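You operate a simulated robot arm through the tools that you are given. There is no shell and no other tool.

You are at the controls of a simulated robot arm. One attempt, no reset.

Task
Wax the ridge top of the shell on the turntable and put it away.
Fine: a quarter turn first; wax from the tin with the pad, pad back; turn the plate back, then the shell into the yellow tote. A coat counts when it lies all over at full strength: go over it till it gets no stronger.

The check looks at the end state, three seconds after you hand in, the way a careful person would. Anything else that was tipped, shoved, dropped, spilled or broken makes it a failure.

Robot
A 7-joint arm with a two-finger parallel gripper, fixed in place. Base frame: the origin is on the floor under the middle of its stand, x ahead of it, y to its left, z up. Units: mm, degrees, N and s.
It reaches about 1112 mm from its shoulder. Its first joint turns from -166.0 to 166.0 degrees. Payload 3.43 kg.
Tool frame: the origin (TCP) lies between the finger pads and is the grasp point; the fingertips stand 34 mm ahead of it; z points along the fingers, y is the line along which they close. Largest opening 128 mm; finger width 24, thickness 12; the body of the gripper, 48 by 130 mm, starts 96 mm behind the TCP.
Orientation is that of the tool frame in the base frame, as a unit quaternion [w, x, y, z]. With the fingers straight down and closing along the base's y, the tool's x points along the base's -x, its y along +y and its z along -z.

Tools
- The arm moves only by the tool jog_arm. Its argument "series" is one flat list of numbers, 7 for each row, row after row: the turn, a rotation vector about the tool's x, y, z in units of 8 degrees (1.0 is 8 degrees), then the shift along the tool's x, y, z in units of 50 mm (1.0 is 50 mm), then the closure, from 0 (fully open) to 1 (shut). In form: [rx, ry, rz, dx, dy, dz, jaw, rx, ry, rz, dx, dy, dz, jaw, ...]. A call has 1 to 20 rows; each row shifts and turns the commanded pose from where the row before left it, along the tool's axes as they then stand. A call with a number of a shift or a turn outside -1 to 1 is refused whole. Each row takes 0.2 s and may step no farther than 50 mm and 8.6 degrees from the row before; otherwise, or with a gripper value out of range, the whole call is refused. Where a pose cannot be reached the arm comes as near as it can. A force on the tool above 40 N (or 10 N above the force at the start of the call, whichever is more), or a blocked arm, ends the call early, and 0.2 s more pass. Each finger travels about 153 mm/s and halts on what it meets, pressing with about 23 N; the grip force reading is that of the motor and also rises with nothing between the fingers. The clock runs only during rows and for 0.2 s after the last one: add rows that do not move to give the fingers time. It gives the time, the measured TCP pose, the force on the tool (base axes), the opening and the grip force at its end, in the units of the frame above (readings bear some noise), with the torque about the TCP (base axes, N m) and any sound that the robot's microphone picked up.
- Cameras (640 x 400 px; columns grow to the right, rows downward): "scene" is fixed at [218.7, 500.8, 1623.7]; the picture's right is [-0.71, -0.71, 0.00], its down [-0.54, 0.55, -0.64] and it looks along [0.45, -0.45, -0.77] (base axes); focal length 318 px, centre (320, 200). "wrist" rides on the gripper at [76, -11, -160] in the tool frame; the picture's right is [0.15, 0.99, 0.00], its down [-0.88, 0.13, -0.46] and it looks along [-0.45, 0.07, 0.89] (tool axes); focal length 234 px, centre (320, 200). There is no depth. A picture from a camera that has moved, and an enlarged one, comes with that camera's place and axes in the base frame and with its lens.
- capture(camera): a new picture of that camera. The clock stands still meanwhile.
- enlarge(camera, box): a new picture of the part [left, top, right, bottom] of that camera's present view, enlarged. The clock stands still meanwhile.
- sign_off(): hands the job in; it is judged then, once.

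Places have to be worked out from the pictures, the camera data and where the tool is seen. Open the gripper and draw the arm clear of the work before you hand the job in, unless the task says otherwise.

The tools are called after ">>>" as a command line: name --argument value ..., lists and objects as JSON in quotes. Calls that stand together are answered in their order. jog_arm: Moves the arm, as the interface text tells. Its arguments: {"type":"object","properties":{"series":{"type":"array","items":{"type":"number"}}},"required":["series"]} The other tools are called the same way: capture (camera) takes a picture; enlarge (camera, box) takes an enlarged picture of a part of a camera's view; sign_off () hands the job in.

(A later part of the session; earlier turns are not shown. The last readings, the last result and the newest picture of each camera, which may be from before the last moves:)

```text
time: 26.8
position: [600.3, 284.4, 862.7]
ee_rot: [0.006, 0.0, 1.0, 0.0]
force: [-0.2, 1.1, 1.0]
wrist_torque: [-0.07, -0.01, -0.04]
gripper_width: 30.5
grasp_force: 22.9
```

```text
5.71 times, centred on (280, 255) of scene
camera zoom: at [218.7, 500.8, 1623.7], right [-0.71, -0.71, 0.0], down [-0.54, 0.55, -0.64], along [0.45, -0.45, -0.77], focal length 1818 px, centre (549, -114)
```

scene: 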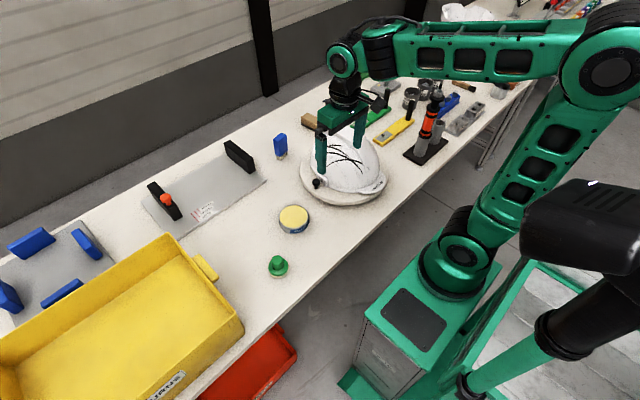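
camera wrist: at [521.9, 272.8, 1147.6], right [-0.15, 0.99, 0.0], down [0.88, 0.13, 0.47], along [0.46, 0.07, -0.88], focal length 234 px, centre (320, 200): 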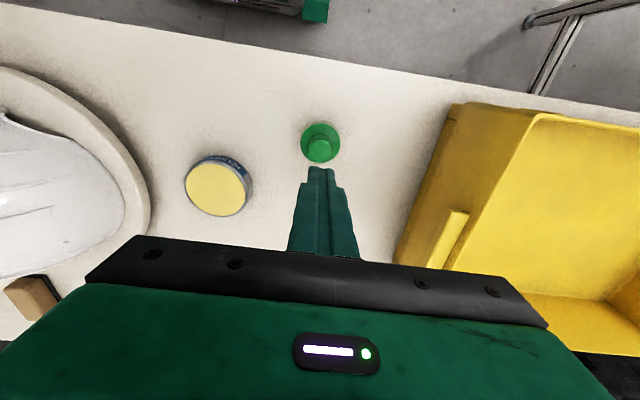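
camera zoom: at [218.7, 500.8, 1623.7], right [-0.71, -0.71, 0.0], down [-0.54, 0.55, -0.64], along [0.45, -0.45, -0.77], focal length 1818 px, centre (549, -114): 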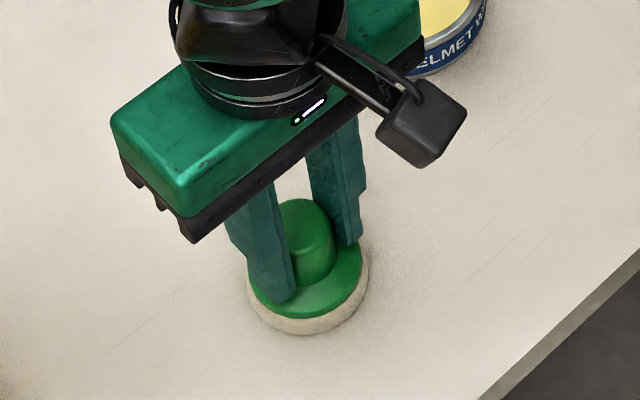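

The fingers clearly clasp the knob at 30.5 mm. I lift slowly by 10 mm and check whether the pad comes along.

>>> jog_arm --series '[0, 0, 0, 0, 0, -0.04, 1, 0, 0, 0, 0, 0, -0.06, 1, 0, 0, 0, 0, 0, -0.1, 1, 0, 0, 0, 0, 0, 0, 1]'

>>> enlarge --camera "scene" --box '[240, 220, 320, 290]'

>>> enlarge --camera "wrist" --box '[260, 120, 380, 220]'

```text
time: 27.8
position: [600.0, 285.0, 872.1]
ee_rot: [0.006, 0.0, 1.0, 0.001]
force: [-0.6, 0.4, -0.3]
wrist_torque: [-0.01, 0.01, -0.01]
gripper_width: 30.5
grasp_force: 22.9
```

```text
5.71 times, centred on (280, 255) of scene
camera zoom: at [218.7, 500.8, 1623.7], right [-0.71, -0.71, 0.0], down [-0.54, 0.55, -0.64], along [0.45, -0.45, -0.77], focal length 1818 px, centre (549, -114)
```

zoom: 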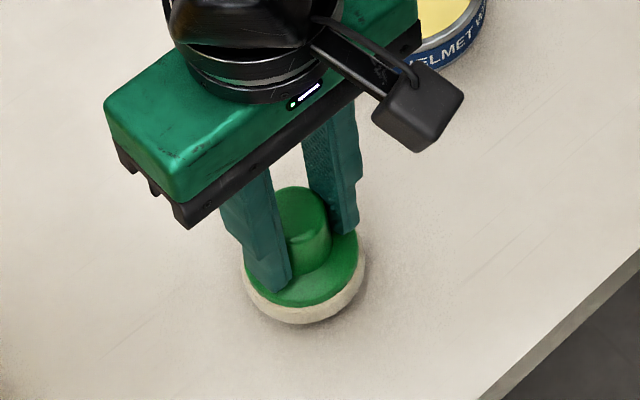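

```text
4.00 times, centred on (320, 170) of wrist
camera zoom: at [523.6, 272.8, 1032.7], right [-0.15, 0.99, 0.0], down [0.88, 0.13, 0.47], along [0.46, 0.07, -0.88], focal length 937 px, centre (320, 320)
```

zoom: 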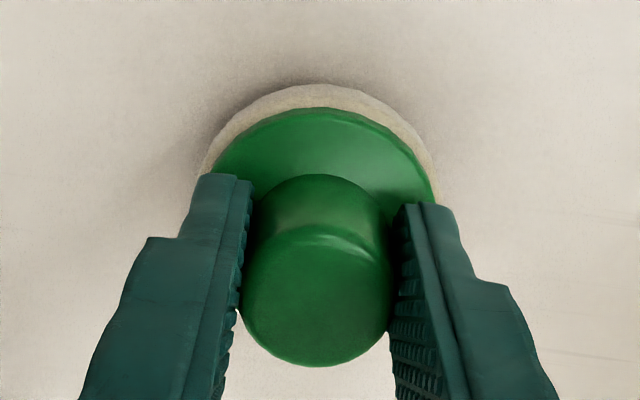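

The pad came up with the gripper this time. I continue lifting gently and move partway toward the tin to measure it.

>>> jog_arm --series '[0, 0, 0, 0, 0, -0.2, 1, 0, 0, 0, 0, 0, -0.3, 1, 0, 0, 0, 0, 0, -0.4, 1, 0, 0, 0, 0, 0, -0.4, 1, 0, 0, 0, 0, 0, -0.4, 1, 0, 0, 0, 0, 0, -0.3, 1, 0, 0, 0, -0.1, -0.2, 0, 1, 0, 0, 0, -0.2, -0.4, 0, 1, 0, 0, 0, -0.2, -0.4, 0, 1, 0, 0, 0, -0.1, -0.2, 0, 1, 0, 0, 0, 0, 0, 0, 1]'

>>> capture --camera "wrist"

>>> enlarge --camera "scene" --box '[230, 160, 350, 260]'

```text
time: 30.2
position: [631.1, 223.6, 972.1]
ee_rot: [0.006, 0.0, 1.0, 0.0]
force: [0.0, -0.2, -0.5]
wrist_torque: [-0.02, 0.01, -0.05]
gripper_width: 30.4
grasp_force: 23.2
```

```text
taken
camera wrist: at [553.2, 211.9, 1132.0], right [-0.15, 0.99, 0.0], down [0.87, 0.13, 0.47], along [0.46, 0.07, -0.88], focal length 234 px, centre (320, 200)
```

wrist: 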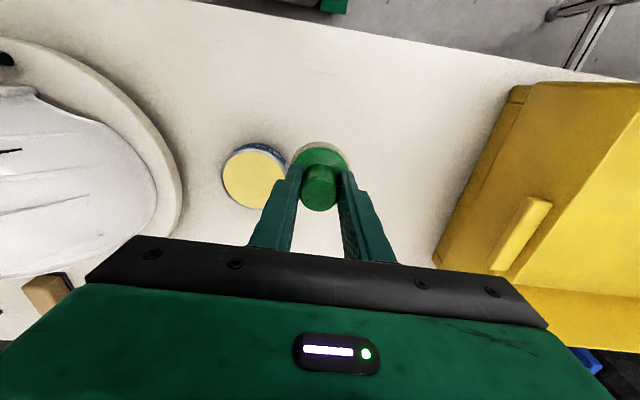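

```text
4.00 times, centred on (290, 210) of scene
camera zoom: at [218.7, 500.8, 1623.7], right [-0.71, -0.71, 0.0], down [-0.54, 0.55, -0.64], along [0.45, -0.45, -0.77], focal length 1272 px, centre (440, 160)
```

zoom: 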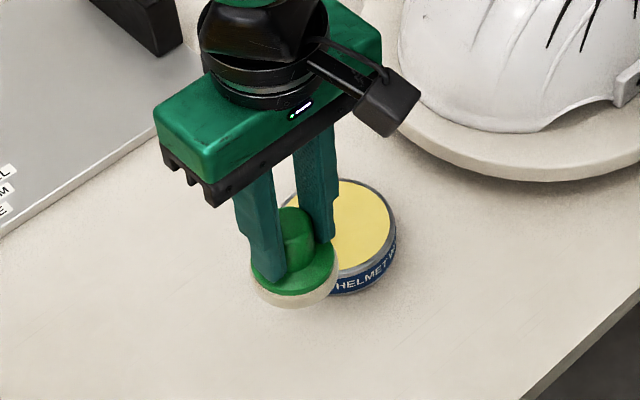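

The tin centres at about (691, 140) with its rim near z 833. I carry the pad over it and lower to just above the wax.

>>> jog_arm --series '[0, 0, 0, -0.295, -0.415, 0.06, 1, 0, 0, 0, -0.295, -0.415, 0.06, 1, 0, 0, 0, -0.295, -0.415, 0.06, 1, 0, 0, 0, -0.295, -0.415, 0.06, 1, 0, 0, 0, 0, 0, 0.4, 1, 0, 0, 0, 0, 0, 0.4, 1, 0, 0, 0, 0, 0, 0.2, 1, 0, 0, 0, 0, 0, 0, 1]'

>>> capture --camera "wrist"

>>> enlarge --camera "scene" --box '[240, 170, 350, 260]'

>>> enlarge --camera "wrist" --box '[250, 110, 390, 220]'

```text
time: 32.0
position: [689.8, 142.0, 911.4]
ee_rot: [0.006, 0.001, 1.0, 0.0]
force: [-0.3, 0.3, -0.6]
wrist_torque: [0.02, -0.02, -0.01]
gripper_width: 30.4
grasp_force: 22.8
```

```text
taken
camera wrist: at [612.8, 130.4, 1071.1], right [-0.15, 0.99, 0.0], down [0.88, 0.13, 0.47], along [0.46, 0.07, -0.89], focal length 234 px, centre (320, 200)
```

wrist: 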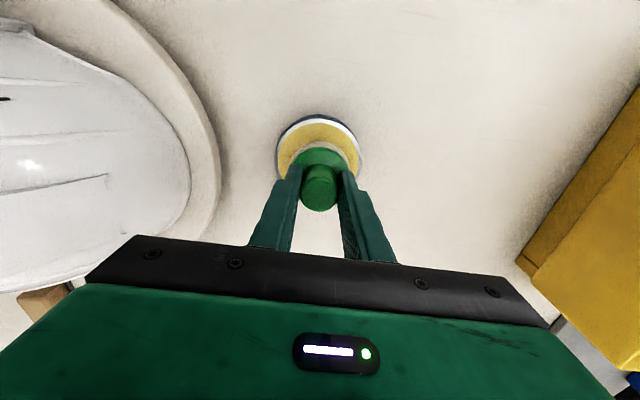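

```text
4.44 times, centred on (295, 215) of scene
camera zoom: at [218.7, 500.8, 1623.7], right [-0.71, -0.71, 0.0], down [-0.54, 0.55, -0.64], along [0.45, -0.45, -0.77], focal length 1414 px, centre (431, 133)
```

zoom: 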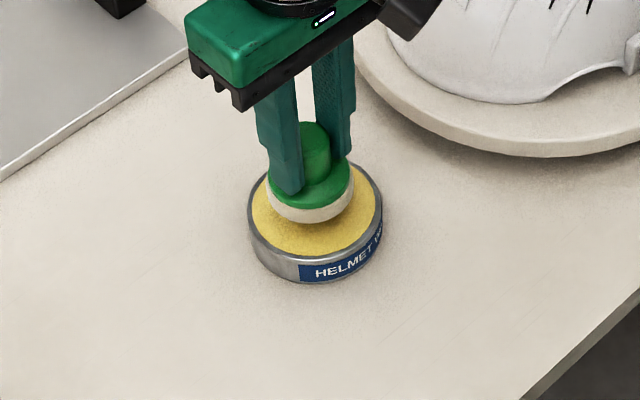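

```text
3.64 times, centred on (320, 165) of wrist
camera zoom: at [612.8, 130.4, 1071.1], right [-0.15, 0.99, 0.0], down [0.88, 0.13, 0.47], along [0.46, 0.07, -0.89], focal length 852 px, centre (320, 327)
```

zoom: 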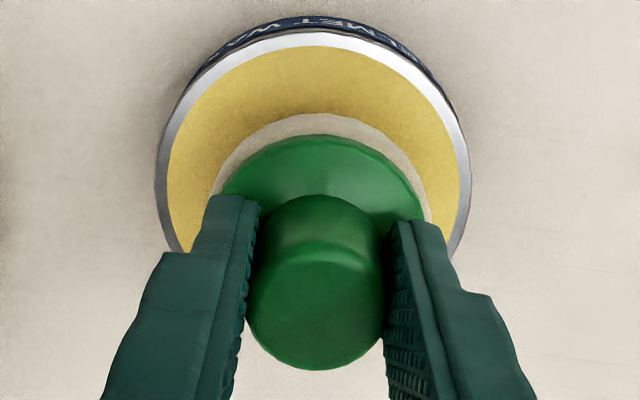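

The pad hangs centred over the wax within a few mm. I nudge it to centre and lower gently toward contact.

>>> jog_arm --series '[0, 0, 0, 0.08, -0.04, 0.06, 1, 0, 0, 0, 0, 0, 0.08, 1, 0, 0, 0, 0, 0, 0.06, 1, 0, 0, 0, 0, 0, 0.04, 1, 0, 0, 0, 0, 0, 0, 1]'

>>> enlarge --camera "scene" --box '[250, 180, 340, 250]'

```text
time: 33.2
position: [685.5, 139.1, 899.3]
ee_rot: [0.006, 0.0, 1.0, 0.0]
force: [0.2, 0.6, 0.0]
wrist_torque: [0.0, 0.02, 0.02]
gripper_width: 30.5
grasp_force: 22.9
```

```text
5.71 times, centred on (295, 215) of scene
camera zoom: at [218.7, 500.8, 1623.7], right [-0.71, -0.71, 0.0], down [-0.54, 0.55, -0.64], along [0.45, -0.45, -0.77], focal length 1818 px, centre (463, 114)
```

zoom: 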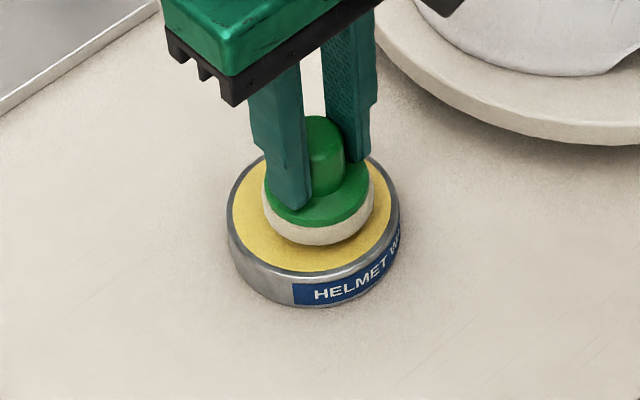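

The pad is just above the wax, well inside the rim. I keep lowering in small steps to touch it.

>>> jog_arm --series '[0, 0, 0, 0, 0, 0.04, 1, 0, 0, 0, 0, 0, 0.04, 1, 0, 0, 0, 0, 0, 0.04, 1, 0, 0, 0, 0, 0, 0, 1]'

```text
time: 34.2
position: [685.0, 140.4, 892.9]
ee_rot: [0.006, 0.0, 1.0, 0.0]
force: [0.2, 0.1, -1.1]
wrist_torque: [-0.01, 0.01, 0.03]
gripper_width: 30.5
grasp_force: 22.9
```

No contact yet at z 892.9, so I lower a little further.

>>> jog_arm --series '[0, 0, 0, 0, 0, 0.03, 1, 0, 0, 0, 0, 0, 0.03, 1, 0, 0, 0, 0, 0, 0, 1]'

>>> enlarge --camera "scene" --box '[250, 180, 340, 250]'

```text
time: 35.0
position: [684.9, 139.9, 891.9]
ee_rot: [0.007, 0.0, 1.0, -0.001]
force: [-0.7, -2.1, 22.1]
wrist_torque: [-0.09, -0.02, -0.07]
gripper_width: 30.7
grasp_force: 23.2
```

```text
5.71 times, centred on (295, 215) of scene
camera zoom: at [218.7, 500.8, 1623.7], right [-0.71, -0.71, 0.0], down [-0.54, 0.55, -0.64], along [0.45, -0.45, -0.77], focal length 1818 px, centre (463, 114)
```

zoom: 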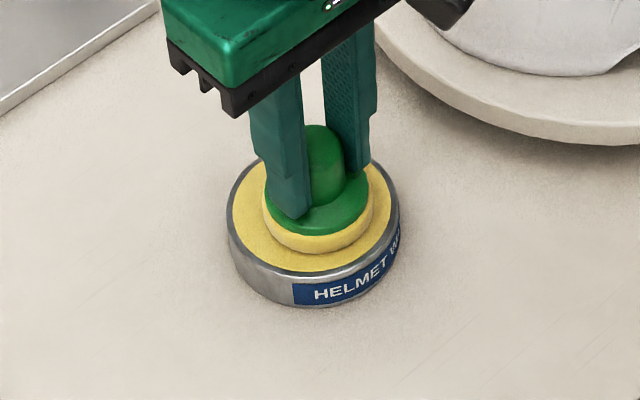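

The pad picked up wax: its sole turned yellow at about 22 N of contact. I lift it gently off the tin and up to safe height.

>>> jog_arm --series '[0, 0, 0, 0, 0, -0.06, 1, 0, 0, 0, 0, 0, -0.1, 1, 0, 0, 0, 0, 0, -0.2, 1, 0, 0, 0, 0, 0, -0.3, 1, 0, 0, 0, 0, 0, -0.4, 1, 0, 0, 0, 0, 0, -0.5, 1, 0, 0, 0, 0, 0, -0.5, 1, 0, 0, 0, 0, 0, -0.5, 1, 0, 0, 0, 0, 0, -0.5, 1, 0, 0, 0, 0, 0, -0.5, 1, 0, 0, 0, 0, 0, -0.4, 1, 0, 0, 0, 0, 0, -0.4, 1, 0, 0, 0, 0, 0, 0, 1]'

>>> capture --camera "wrist"

>>> capture --camera "scene"

```text
time: 37.8
position: [681.6, 138.5, 1108.4]
ee_rot: [0.006, -0.001, 1.0, -0.001]
force: [-0.3, 0.2, -0.8]
wrist_torque: [0.02, -0.02, -0.01]
gripper_width: 30.1
grasp_force: 23.3
```

```text
taken
camera wrist: at [606.0, 127.1, 1268.0], right [-0.15, 0.99, 0.0], down [0.88, 0.13, 0.47], along [0.46, 0.07, -0.88], focal length 234 px, centre (320, 200)
```

wrist: 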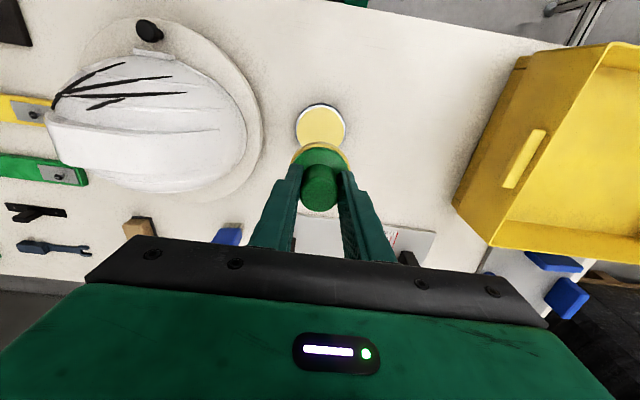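

```text
taken
```

scene: 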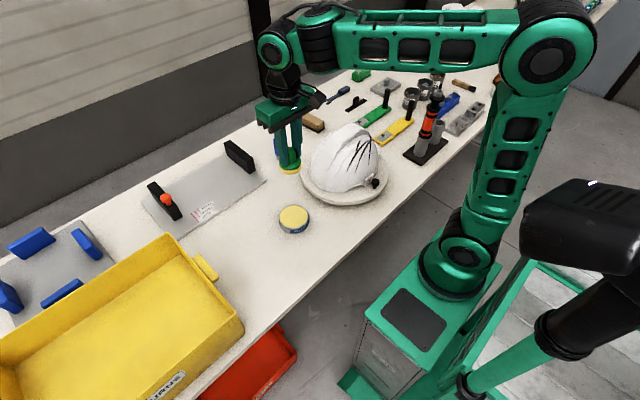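

The pad is held and loaded. From this vantage the helmet ridge is well visible, so I zoom in to measure its profile.

>>> enlarge --camera "wrist" --box '[30, 10, 270, 200]'

>>> enlarge --camera "scene" --box '[290, 110, 400, 215]'

```text
2.11 times, centred on (150, 105) of wrist
camera zoom: at [606.0, 127.1, 1268.0], right [-0.15, 0.99, 0.0], down [0.88, 0.13, 0.47], along [0.46, 0.07, -0.88], focal length 493 px, centre (678, 400)
```

zoom: 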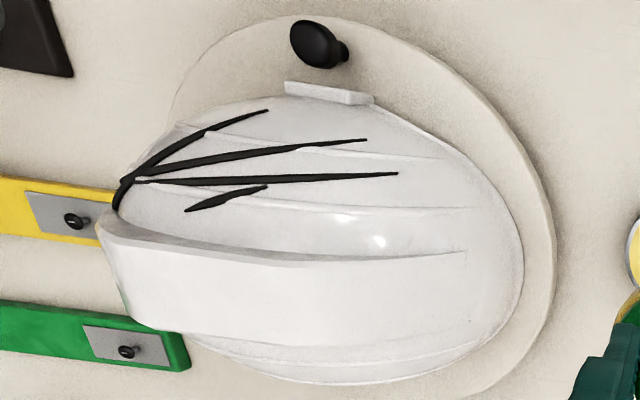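

```text
3.81 times, centred on (345, 162) of scene
camera zoom: at [218.7, 500.8, 1623.7], right [-0.71, -0.71, 0.0], down [-0.54, 0.55, -0.64], along [0.45, -0.45, -0.77], focal length 1212 px, centre (225, 343)
```

zoom: 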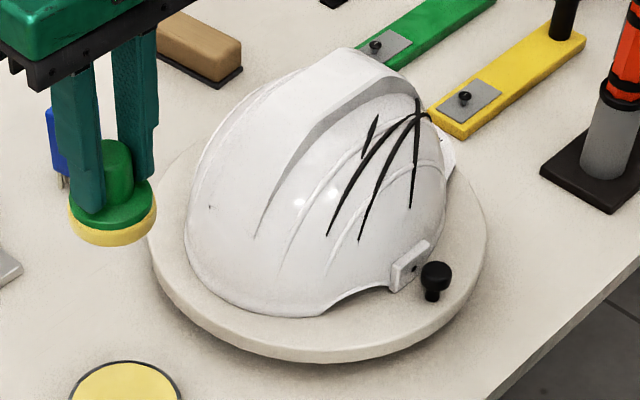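

Two views agree: the ridge edge fits a circle of radius about 116 centred at (y −116, z 885), ending near y −223 and y −7. I carry the pad over the crown at z 1108.

>>> jog_arm --series '[0, 0, 0, -0.03, -0.2, 0, 1, 0, 0, 0, -0.06, -0.4, 0, 1, 0, 0, 0, -0.08, -0.5, 0, 1, 0, 0, 0, -0.08, -0.5, 0, 1, 0, 0, 0, -0.08, -0.5, 0, 1, 0, 0, 0, -0.08, -0.5, 0, 1, 0, 0, 0, -0.08, -0.5, 0, 1, 0, 0, 0, -0.08, -0.5, 0, 1, 0, 0, 0, -0.08, -0.5, 0, 1, 0, 0, 0, -0.08, -0.5, 0, 1, 0, 0, 0, -0.04, -0.35, 0, 1, 0, 0, 0, -0.03, -0.15, 0, 1, 0, 0, 0, 0, 0, 0, 1]'

>>> capture --camera "wrist"

>>> enlarge --camera "scene" --box '[290, 80, 400, 215]'

```text
time: 40.6
position: [723.1, -115.5, 1110.3]
ee_rot: [0.006, 0.0, 1.0, 0.0]
force: [0.2, 0.5, -0.4]
wrist_torque: [-0.01, 0.02, 0.0]
gripper_width: 30.5
grasp_force: 23.1
```

```text
taken
camera wrist: at [647.2, -127.2, 1269.7], right [-0.15, 0.99, 0.0], down [0.88, 0.13, 0.47], along [0.46, 0.07, -0.88], focal length 234 px, centre (320, 200)
```

wrist: 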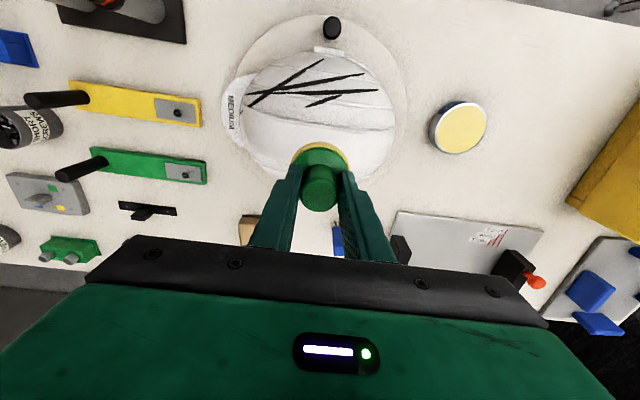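

```text
2.96 times, centred on (345, 148) of scene
camera zoom: at [218.7, 500.8, 1623.7], right [-0.71, -0.71, 0.0], down [-0.54, 0.55, -0.64], along [0.45, -0.45, -0.77], focal length 943 px, centre (246, 356)
```

zoom: 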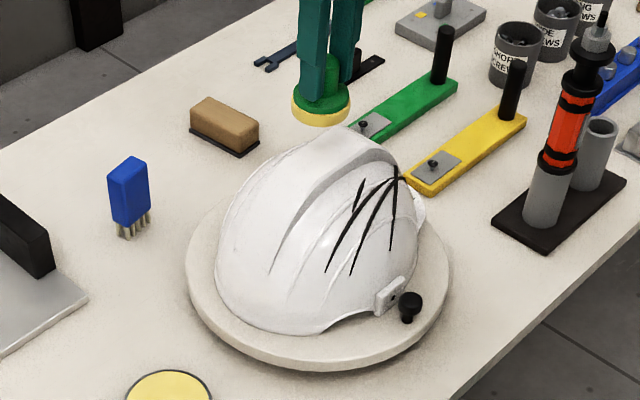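

I zoom on the pad over the ridge to check the cross alignment.

>>> enlarge --camera "wrist" --box '[220, 40, 420, 220]'

>>> enlarge --camera "scene" --box '[310, 90, 400, 170]'

```text
2.22 times, centred on (320, 130) of wrist
camera zoom: at [647.2, -127.2, 1269.7], right [-0.15, 0.99, 0.0], down [0.88, 0.13, 0.47], along [0.46, 0.07, -0.88], focal length 520 px, centre (320, 356)
```

zoom: 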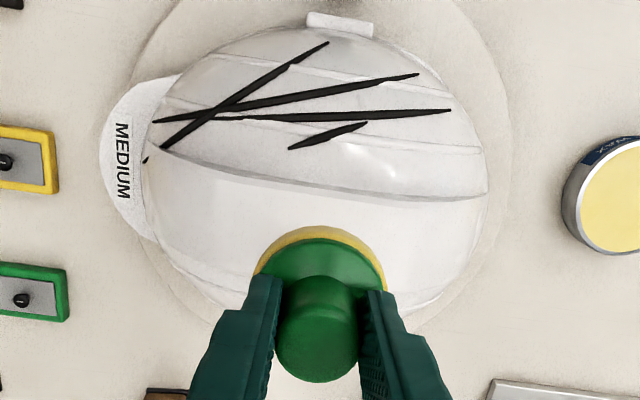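

```text
5.00 times, centred on (355, 130) of scene
camera zoom: at [218.7, 500.8, 1623.7], right [-0.71, -0.71, 0.0], down [-0.54, 0.55, -0.64], along [0.45, -0.45, -0.77], focal length 1591 px, centre (145, 550)
```

zoom: 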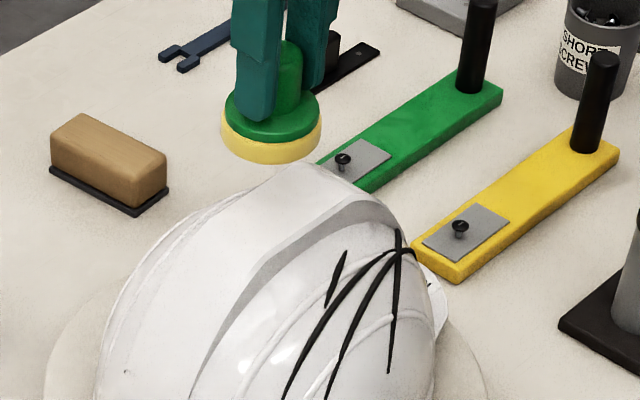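

The ridge spans x ≈ 693–750, so the pad at x ≈ 722 covers it. I lower toward the crown, stopping short and then feeling for contact.

>>> jog_arm --series '[0, 0, 0, 0.02, 0, 0.2, 1, 0, 0, 0, 0, 0, 0.3, 1, 0, 0, 0, 0, 0, 0.16, 1, 0, 0, 0, 0, 0, 0, 1]'

>>> enlarge --camera "scene" --box '[310, 90, 400, 170]'

```text
time: 41.6
position: [723.8, -115.8, 1075.2]
ee_rot: [0.005, 0.0, 1.0, 0.0]
force: [0.9, -0.7, -0.6]
wrist_torque: [0.01, 0.0, 0.06]
gripper_width: 30.2
grasp_force: 22.6
```

```text
5.00 times, centred on (355, 130) of scene
camera zoom: at [218.7, 500.8, 1623.7], right [-0.71, -0.71, 0.0], down [-0.54, 0.55, -0.64], along [0.45, -0.45, -0.77], focal length 1591 px, centre (145, 550)
```

zoom: 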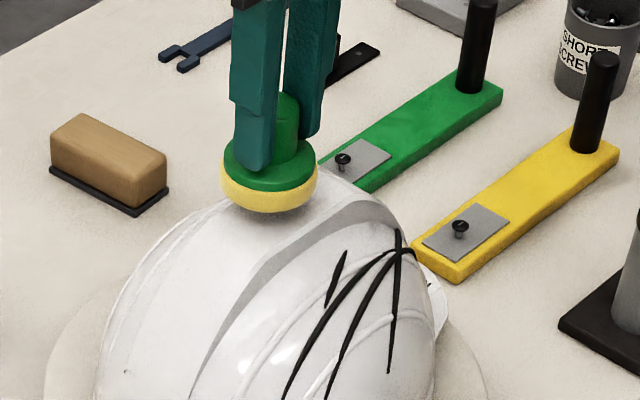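

The pad is a few mm above the crown. I feel downward in 2 mm steps.

>>> jog_arm --series '[0, 0, 0, 0, 0, 0.06, 1, 0, 0, 0, 0, 0, 0.06, 1, 0, 0, 0, 0, 0, 0.04, 1, 0, 0, 0, 0, 0, 0, 1]'

```text
time: 42.6
position: [722.5, -114.3, 1067.9]
ee_rot: [0.006, 0.0, 1.0, 0.001]
force: [-0.3, 0.4, -0.8]
wrist_torque: [0.01, 0.0, 0.0]
gripper_width: 30.6
grasp_force: 22.9
```

>>> jog_arm --series '[0, 0, 0, 0, 0, 0.03, 1, 0, 0, 0, 0, 0, 0.03, 1, 0, 0, 0, 0, 0, 0, 1]'

>>> enlarge --camera "scene" --box '[310, 90, 400, 170]'

```text
time: 43.4
position: [722.0, -114.5, 1065.6]
ee_rot: [0.005, -0.001, 1.0, -0.001]
force: [0.0, -0.3, -0.2]
wrist_torque: [0.0, 0.03, -0.02]
gripper_width: 30.5
grasp_force: 22.7
```

```text
5.00 times, centred on (355, 130) of scene
camera zoom: at [218.7, 500.8, 1623.7], right [-0.71, -0.71, 0.0], down [-0.54, 0.55, -0.64], along [0.45, -0.45, -0.77], focal length 1591 px, centre (145, 550)
```

zoom: 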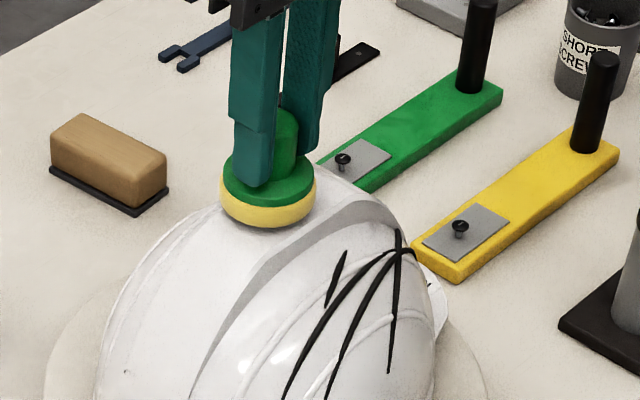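

Still no contact at z 1065.6; I go on by small steps.

>>> jog_arm --series '[0, 0, 0, 0, 0, 0.03, 1, 0, 0, 0, 0, 0, 0.02, 1, 0, 0, 0, 0, 0, 0, 1]'

```text
time: 44.2
position: [722.5, -116.6, 1062.9]
ee_rot: [0.007, 0.0, 1.0, 0.0]
force: [0.1, 0.6, -1.0]
wrist_torque: [-0.02, 0.0, -0.01]
gripper_width: 30.2
grasp_force: 22.9
```

>>> jog_arm --series '[0, 0, 0, 0, 0, 0.03, 1, 0, 0, 0, 0, 0, 0.02, 1, 0, 0, 0, 0, 0, 0, 1]'

>>> enlarge --camera "scene" --box '[310, 90, 400, 170]'

```text
time: 45.0
position: [722.3, -116.2, 1060.3]
ee_rot: [0.007, 0.0, 1.0, 0.0]
force: [-0.2, 1.2, 0.3]
wrist_torque: [0.03, -0.02, 0.0]
gripper_width: 30.1
grasp_force: 22.9
```

```text
5.00 times, centred on (355, 130) of scene
camera zoom: at [218.7, 500.8, 1623.7], right [-0.71, -0.71, 0.0], down [-0.54, 0.55, -0.64], along [0.45, -0.45, -0.77], focal length 1591 px, centre (145, 550)
```

zoom: 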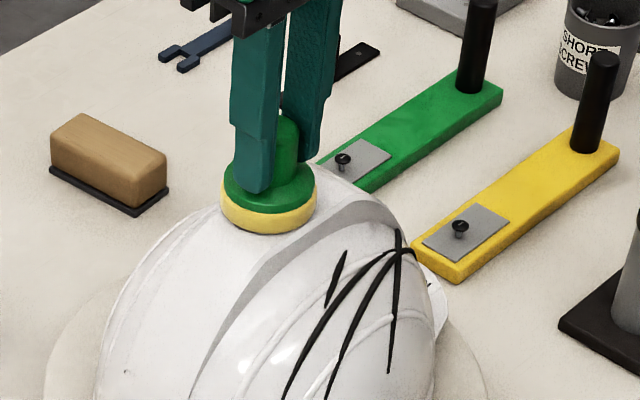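

Very close but still unloaded; I continue down slowly.

>>> jog_arm --series '[0, 0, 0, 0, 0, 0.02, 1, 0, 0, 0, 0, 0, 0.02, 1, 0, 0, 0, 0, 0, 0, 1]'

```text
time: 45.8
position: [723.5, -116.8, 1059.5]
ee_rot: [0.007, -0.001, 1.0, 0.0]
force: [0.0, 2.2, 22.0]
wrist_torque: [0.1, -0.09, -0.04]
gripper_width: 30.6
grasp_force: 22.9
```

Contact: about 22 N at z 1059.5. I look whether a coat appears around the pad before stroking.

>>> jog_arm --series '[0, 0, 0, 0, 0.06, 0, 1, 0, 0, 0, 0, 0.1, 0, 1, 0, 0, 0, 0, 0.1, 0, 1, 0, 0, 0, 0, 0, 0, 1]'

>>> enlarge --camera "scene" --box '[310, 90, 400, 170]'

>>> enlarge --camera "wrist" --box '[220, 80, 420, 220]'

```text
time: 46.8
position: [721.8, -102.8, 1058.0]
ee_rot: [0.006, 0.0, 1.0, 0.001]
force: [1.6, -4.4, 18.6]
wrist_torque: [-0.07, -0.4, -0.03]
gripper_width: 30.7
grasp_force: 23.4
```

```text
5.00 times, centred on (355, 130) of scene
camera zoom: at [218.7, 500.8, 1623.7], right [-0.71, -0.71, 0.0], down [-0.54, 0.55, -0.64], along [0.45, -0.45, -0.77], focal length 1591 px, centre (145, 550)
```

zoom: 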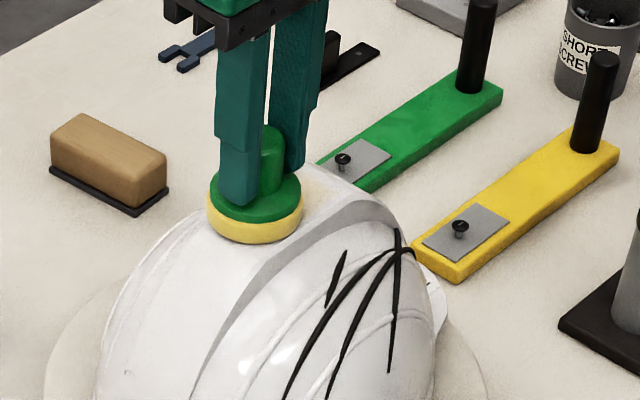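

```text
2.86 times, centred on (320, 150) of wrist
camera zoom: at [645.0, -114.2, 1218.0], right [-0.15, 0.99, 0.0], down [0.87, 0.13, 0.47], along [0.46, 0.07, -0.88], focal length 669 px, centre (320, 343)
```

zoom: 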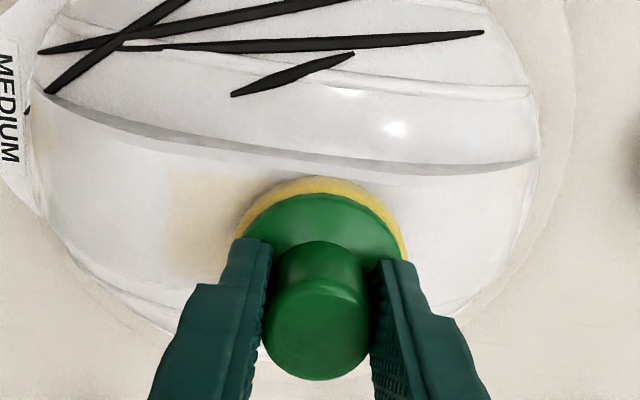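

A faint yellow coat is appearing on the ridge top. I return to the crown centre and make a first short arc stroke to the back side, tilting with the surface, to verify the force stays moderate.

>>> jog_arm --series '[0, 0, 0, 0, -0.13, 0, 1, 0, 0, 0, 0, -0.13, 0, 1, 0.625, 0, 0, 0, 0.305, 0.0133, 1, 0.625, 0, 0, 0, 0.305, 0.0133, 1, 0.625, 0, 0, 0, 0.305, 0.0133, 1, 0, 0, 0, 0, 0, 0, 1]'

>>> enlarge --camera "scene" --box '[310, 90, 400, 170]'

```text
time: 47.8
position: [710.9, -95.5, 1068.7]
ee_rot: [0.014, 0.003, 0.998, -0.066]
force: [1.4, 0.8, -1.1]
wrist_torque: [-0.05, 0.16, -0.03]
gripper_width: 30.9
grasp_force: 23.1
stopped in row 4: the force on the tool passed its limit at 46 N (the readings are from after the stop); the commanded pose is now the measured one
```

```text
5.00 times, centred on (355, 130) of scene
camera zoom: at [218.7, 500.8, 1623.7], right [-0.71, -0.71, 0.0], down [-0.54, 0.55, -0.64], along [0.45, -0.45, -0.77], focal length 1591 px, centre (145, 550)
```

zoom: 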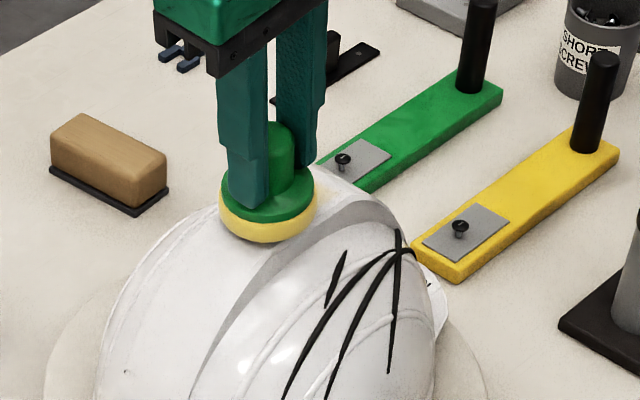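

The force limit tripped and the arm backed off slightly; I check how the pad sits in the grip now.

>>> enlarge --camera "wrist" --box '[220, 80, 420, 220]'

>>> capture --camera "scene"

```text
2.86 times, centred on (320, 150) of wrist
camera zoom: at [630.1, -85.3, 1226.2], right [-0.14, 0.98, -0.13], down [0.87, 0.19, 0.46], along [0.48, -0.05, -0.88], focal length 669 px, centre (320, 343)
```

zoom: 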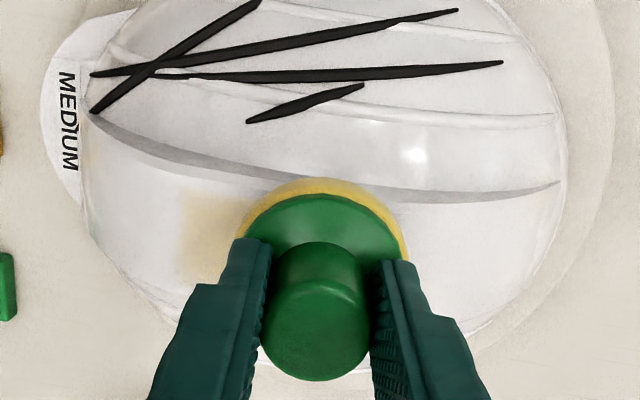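

```text
taken
```

scene: 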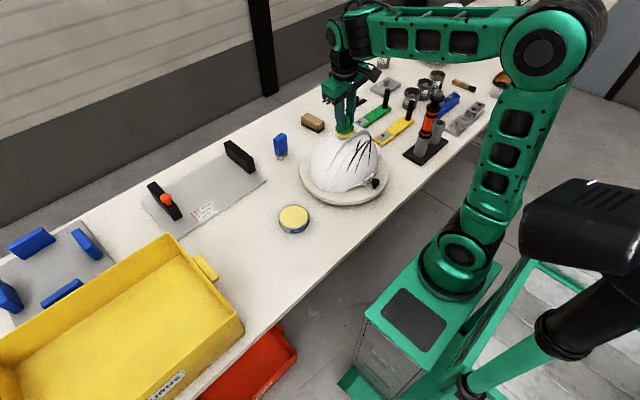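

The pad is still well held and only a small faint patch is coated. I lift off, level the tool and step aside to inspect the coat pattern.

>>> jog_arm --series '[0, 0, 0, 0, 0, -0.2, 1, -0.47, 0, 0, 0, 0, -0.3, 1, -0.47, 0, 0, 0, 0, -0.4, 1, 0, 0, 0, 0, 0.3, -0.3, 1, 0, 0, 0, 0, 0.4, 0, 1, 0, 0, 0, 0, 0.5, 0, 1, 0, 0, 0, 0, 0.5, 0, 1, 0, 0, 0, 0, 0.5, 0, 1, 0, 0, 0, 0, 0.4, 0, 1, 0, 0, 0, 0, 0.2, 0, 1, 0, 0, 0, 0, 0, 0, 1]'

>>> enlarge --camera "wrist" --box '[60, 30, 320, 200]'

>>> enlarge --camera "scene" --box '[300, 110, 400, 200]'

```text
time: 50.1
position: [707.5, 49.4, 1126.8]
ee_rot: [0.015, 0.001, 1.0, 0.0]
force: [-0.6, -0.3, -0.9]
wrist_torque: [-0.01, -0.01, 0.04]
gripper_width: 30.4
grasp_force: 22.7
```

```text
2.35 times, centred on (190, 115) of wrist
camera zoom: at [628.0, 39.0, 1285.6], right [-0.14, 0.99, 0.0], down [0.87, 0.13, 0.48], along [0.48, 0.07, -0.88], focal length 551 px, centre (626, 400)
```

zoom: 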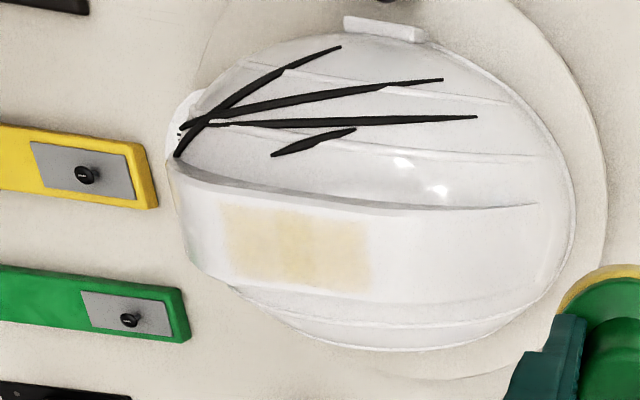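

```text
4.44 times, centred on (350, 155) of scene
camera zoom: at [218.7, 500.8, 1623.7], right [-0.71, -0.71, 0.0], down [-0.54, 0.55, -0.64], along [0.45, -0.45, -0.77], focal length 1414 px, centre (187, 400)
```

zoom: 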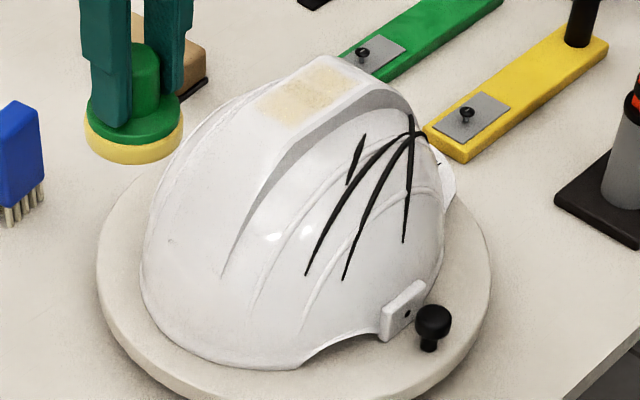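

The coat shows as a rectangle on the crown, about x 702–739 by y −154 to −83, so that is the ridge-top area. I zoom further to judge how even it is.

>>> enlarge --camera "wrist" --box '[135, 100, 235, 165]'

>>> enlarge --camera "scene" --box '[355, 115, 405, 147]'

```text
6.15 times, centred on (185, 132) of wrist
camera zoom: at [628.0, 39.0, 1285.6], right [-0.14, 0.99, 0.0], down [0.87, 0.13, 0.48], along [0.48, 0.07, -0.88], focal length 1441 px, centre (1151, 615)
```

zoom: 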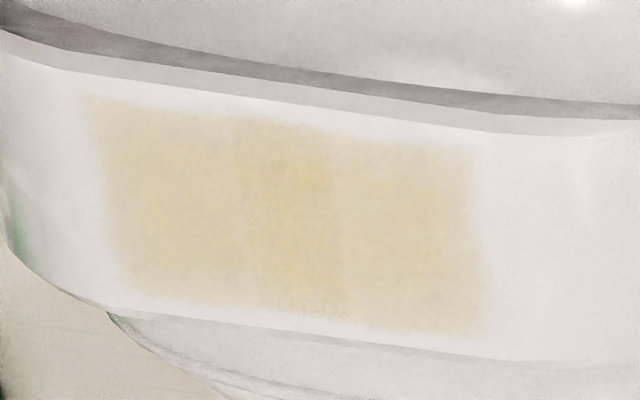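

```text
12.50 times, centred on (380, 131) of scene
camera zoom: at [218.7, 500.8, 1623.7], right [-0.71, -0.71, 0.0], down [-0.54, 0.55, -0.64], along [0.45, -0.45, -0.77], focal length 3977 px, centre (-430, 1062)
```

zoom: 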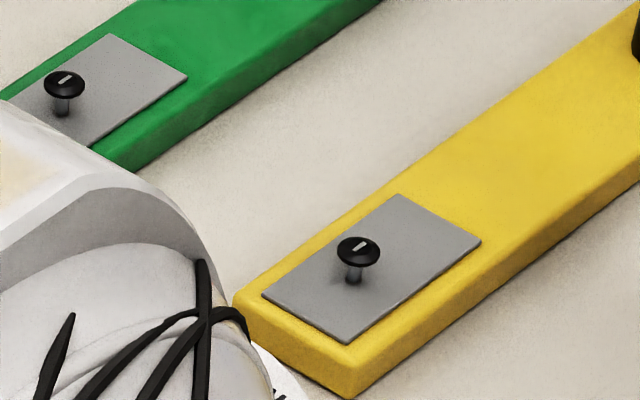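

The coat is in bands; it still needs strength and I must find how far the area extends. I level the tool (it picked up a 1.7° lean), return over the crown and prepare to touch again with lighter force.

>>> jog_arm --series '[0, 0.215, 0, 0, -0.2, 0, 1, 0, 0, 0, -0.0386, -0.45, 0, 1, 0, 0, 0, -0.0386, -0.45, 0, 1, 0, 0, 0, -0.0386, -0.45, 0, 1, 0, 0, 0, -0.0386, -0.45, 0, 1, 0, 0, 0, -0.0386, -0.45, 0, 1, 0, 0, 0, -0.0386, -0.45, 0, 1, 0, 0, 0, -0.0386, -0.45, 0, 1, 0, 0, 0, 0, 0, 0.4, 1, 0, 0, 0, 0, 0, 0.4, 1, 0, 0, 0, 0, 0, 0.3, 1, 0, 0, 0, 0, 0, 0, 1]'

```text
time: 52.8
position: [721.8, -117.3, 1072.4]
ee_rot: [-0.001, 0.002, 1.0, 0.0]
force: [-0.8, -0.7, -0.8]
wrist_torque: [-0.01, -0.01, 0.01]
gripper_width: 30.3
grasp_force: 23.4
```

Level and centred at z 1072. I lower to about 1062 and then creep into contact.

>>> jog_arm --series '[0, 0, 0, 0, 0, 0.1, 1, 0, 0, 0, 0, 0, 0.08, 1, 0, 0, 0, 0, 0, 0.04, 1, 0, 0, 0, 0, 0, 0, 1]'

```text
time: 53.8
position: [722.0, -115.6, 1061.4]
ee_rot: [-0.001, 0.0, 1.0, 0.0]
force: [0.2, -0.3, -0.8]
wrist_torque: [0.0, -0.03, -0.05]
gripper_width: 30.6
grasp_force: 22.9
```

>>> jog_arm --series '[0, 0, 0, 0, 0, 0.02, 1, 0, 0, 0, 0, 0, 0.02, 1, 0, 0, 0, 0, 0, 0, 1]'

```text
time: 54.5
position: [721.3, -118.0, 1059.6]
ee_rot: [0.0, 0.001, 1.0, 0.0]
force: [0.2, -0.1, -0.3]
wrist_torque: [0.02, -0.01, 0.0]
gripper_width: 30.4
grasp_force: 23.4
```

>>> jog_arm --series '[0, 0, 0, 0, 0, 0.02, 1, 0, 0, 0, 0, 0, 0.01, 1, 0, 0, 0, 0, 0, 0, 1]'

```text
time: 55.4
position: [721.7, -117.8, 1058.5]
ee_rot: [0.001, 0.001, 1.0, 0.0]
force: [1.3, -0.2, 11.0]
wrist_torque: [-0.16, -0.29, 0.02]
gripper_width: 30.5
grasp_force: 22.9
```

Contact at about 11 N. I stroke level along the ridge: 20 mm forward, 40 mm back, and return.

>>> jog_arm --series '[0, 0, 0, 0, -0.2, 0, 1, 0, 0, 0, 0, -0.2, 0, 1, 0, 0, 0, 0, 0, 0, 1]'

>>> jog_arm --series '[0, 0, 0, 0, 0.2, 0, 1, 0, 0, 0, 0, 0.2, 0, 1, 0, 0, 0, 0, 0.2, 0, 1, 0, 0, 0, 0, 0.2, 0, 1, 0, 0, 0, 0, 0, 0, 1]'

>>> enlarge --camera "wrist" --box '[220, 80, 420, 220]'

```text
time: 56.1
position: [721.0, -138.0, 1058.7]
ee_rot: [0.0, 0.001, 1.0, 0.0]
force: [-1.0, 4.7, 13.2]
wrist_torque: [0.16, -0.19, 0.08]
gripper_width: 30.5
grasp_force: 22.7
```

```text
time: 57.4
position: [721.7, -97.0, 1058.8]
ee_rot: [0.001, 0.0, 1.0, 0.0]
force: [-1.5, -4.3, 20.9]
wrist_torque: [-0.29, -0.28, -0.1]
gripper_width: 30.7
grasp_force: 22.7
```

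```text
2.86 times, centred on (320, 150) of wrist
camera zoom: at [645.4, -108.8, 1218.5], right [-0.14, 0.99, 0.0], down [0.88, 0.13, 0.46], along [0.45, 0.07, -0.89], focal length 669 px, centre (320, 343)
```

zoom: 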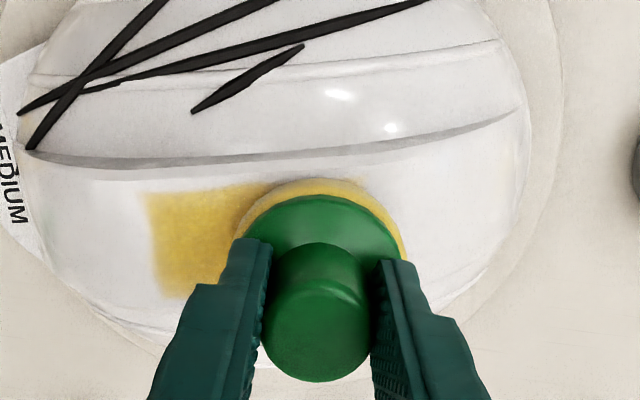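

The coat strengthens, but the helmet appears rotated about 12° compared with before; I check the plate and knob in the scene view.

>>> enlarge --camera "scene" --box '[280, 90, 410, 215]'

>>> capture --camera "wrist"

```text
3.20 times, centred on (345, 152) of scene
camera zoom: at [218.7, 500.8, 1623.7], right [-0.71, -0.71, 0.0], down [-0.54, 0.55, -0.64], along [0.45, -0.45, -0.77], focal length 1018 px, centre (240, 352)
```

zoom: 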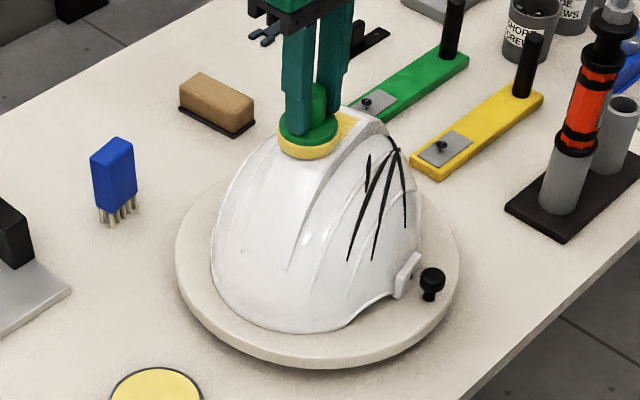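

```text
taken
camera wrist: at [645.4, -108.8, 1218.5], right [-0.14, 0.99, 0.0], down [0.88, 0.13, 0.46], along [0.45, 0.07, -0.89], focal length 234 px, centre (320, 200)
```

wrist: 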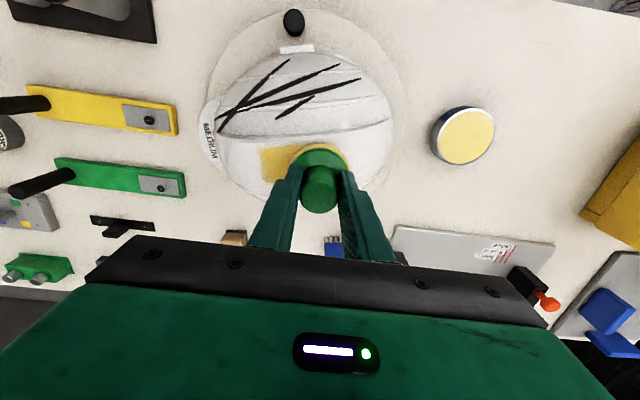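

The plate turns freely and drifted about 12° because the pad presses on its +x side (torque shows the pressure centre ~18 mm off). I tilt the pad slightly to balance it and stroke back toward the front, which should also carry the plate back.

>>> jog_arm --series '[0, -0.2, 0, 0, 0, 0, 1, 0, 0, 0, 0, 0, 0, 1]'

>>> jog_arm --series '[0, 0, 0, 0, -0.2, 0, 1, 0, 0, 0, 0, -0.2, 0, 1, 0, 0, 0, 0, 0, 0, 1]'

>>> enlarge --camera "wrist" --box '[220, 80, 420, 220]'

```text
time: 58.0
position: [720.4, -96.7, 1057.0]
ee_rot: [0.014, 0.0, 1.0, 0.001]
force: [-5.1, 2.5, 21.6]
wrist_torque: [0.12, 0.69, -0.05]
gripper_width: 30.6
grasp_force: 23.0
```

```text
time: 58.8
position: [721.1, -118.2, 1057.3]
ee_rot: [0.014, 0.001, 1.0, 0.0]
force: [0.1, 4.5, 18.4]
wrist_torque: [0.22, 0.29, -0.08]
gripper_width: 30.6
grasp_force: 23.3
```

```text
2.86 times, centred on (320, 150) of wrist
camera zoom: at [641.4, -128.7, 1216.2], right [-0.14, 0.99, 0.0], down [0.87, 0.13, 0.48], along [0.48, 0.07, -0.88], focal length 669 px, centre (320, 343)
```

zoom: 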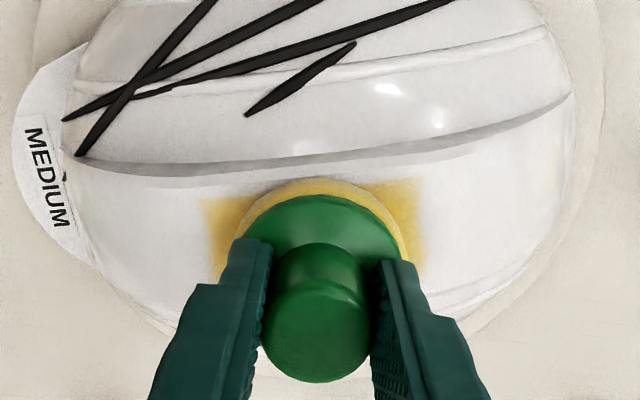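

Now the pressure centre is on the −x side, so the balanced tilt lies midway. I correct by half, and with the pad over the axis I twist it clockwise under light pressure to bring the plate back the ~13°.

>>> jog_arm --series '[0, 0.1, 0, 0, 0, 0, 1, 0, 0, 0.4, 0, 0, 0, 1, 0, 0, 0.4, 0, 0, 0, 1, 0, 0, 0.4, 0, 0, 0, 1, 0, 0, 0.4, 0, 0, 0, 1, 0, 0, 0, 0, 0, 0, 1]'

>>> enlarge --camera "scene" --box '[280, 90, 410, 215]'

>>> enlarge --camera "wrist" --box '[220, 80, 420, 220]'

```text
time: 60.1
position: [721.8, -117.2, 1058.4]
ee_rot: [0.006, 0.113, 0.994, 0.001]
force: [0.4, -2.0, 12.6]
wrist_torque: [-0.22, -0.26, -0.02]
gripper_width: 30.7
grasp_force: 22.9
```

```text
3.20 times, centred on (345, 152) of scene
camera zoom: at [218.7, 500.8, 1623.7], right [-0.71, -0.71, 0.0], down [-0.54, 0.55, -0.64], along [0.45, -0.45, -0.77], focal length 1018 px, centre (240, 352)
```

zoom: 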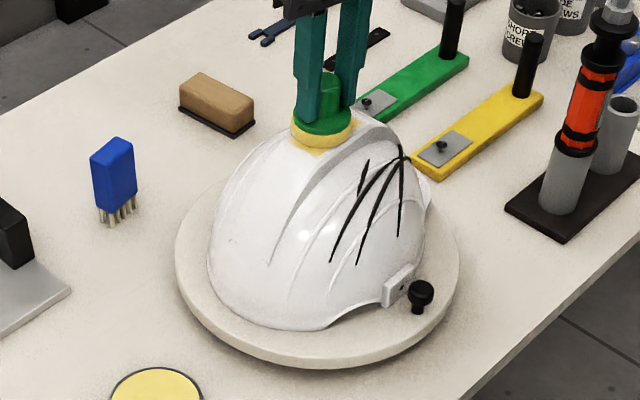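

```text
2.86 times, centred on (320, 150) of wrist
camera zoom: at [643.8, -111.8, 1217.4], right [0.08, 1.0, 0.0], down [0.88, -0.07, 0.47], along [0.47, -0.04, -0.88], focal length 669 px, centre (320, 343)
```

zoom: 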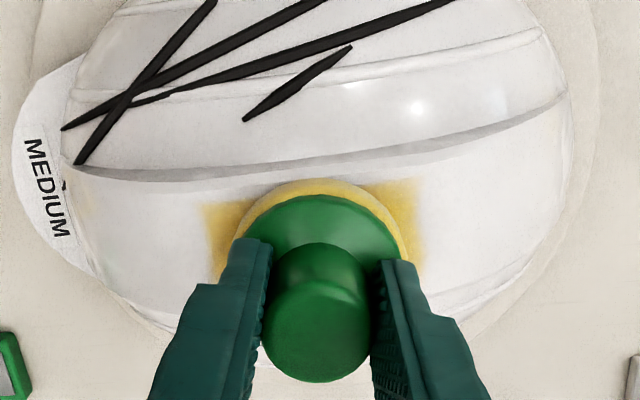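

The twist brought the plate back to within a few degrees. I twist slightly more, lift off, undo the yaw, and move aside to inspect coat and plate angle.

>>> jog_arm --series '[0, 0, 0.3, 0, 0, 0, 1, 0, 0, 0, 0, 0, -0.1, 1, 0, 0, 0, 0, 0, -0.3, 1, 0, 0, -0.95, 0, 0, -0.4, 1, 0, 0, -0.95, 0, 0, -0.4, 1, 0, 0, 0, 0, 0.3, -0.1, 1, 0, 0, 0, 0, 0.5, 0, 1, 0, 0, 0, 0, 0.5, 0, 1, 0, 0, 0, 0, 0.5, 0, 1, 0, 0, 0, 0, 0.5, 0, 1, 0, 0, 0, 0, 0.5, 0, 1, 0, 0, 0, 0, 0.4, 0, 1, 0, 0, 0, 0, 0.2, 0, 1, 0, 0, 0, 0, 0, 0, 1]'

>>> enlarge --camera "wrist" --box '[60, 20, 320, 200]'

>>> enlarge --camera "scene" --box '[290, 110, 400, 215]'

```text
time: 63.1
position: [721.0, 52.5, 1120.0]
ee_rot: [0.007, 0.001, 1.0, -0.001]
force: [0.7, 0.1, -1.2]
wrist_torque: [0.01, -0.01, -0.05]
gripper_width: 30.5
grasp_force: 22.6
```

```text
2.22 times, centred on (190, 110) of wrist
camera zoom: at [644.2, 41.2, 1281.1], right [-0.14, 0.99, 0.0], down [0.87, 0.13, 0.47], along [0.46, 0.07, -0.88], focal length 520 px, centre (609, 400)
```

zoom: 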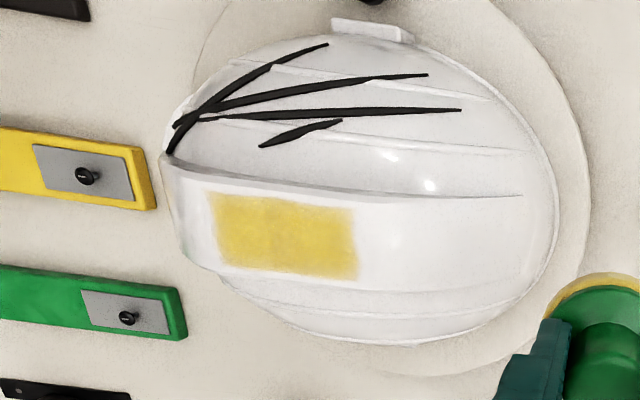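

```text
3.81 times, centred on (345, 162) of scene
camera zoom: at [218.7, 500.8, 1623.7], right [-0.71, -0.71, 0.0], down [-0.54, 0.55, -0.64], along [0.45, -0.45, -0.77], focal length 1212 px, centre (225, 343)
```

zoom: 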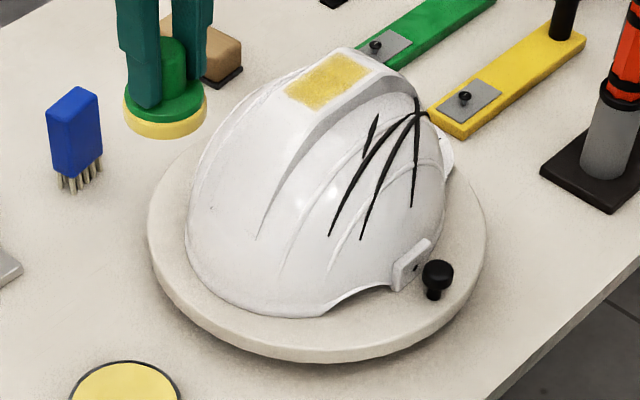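

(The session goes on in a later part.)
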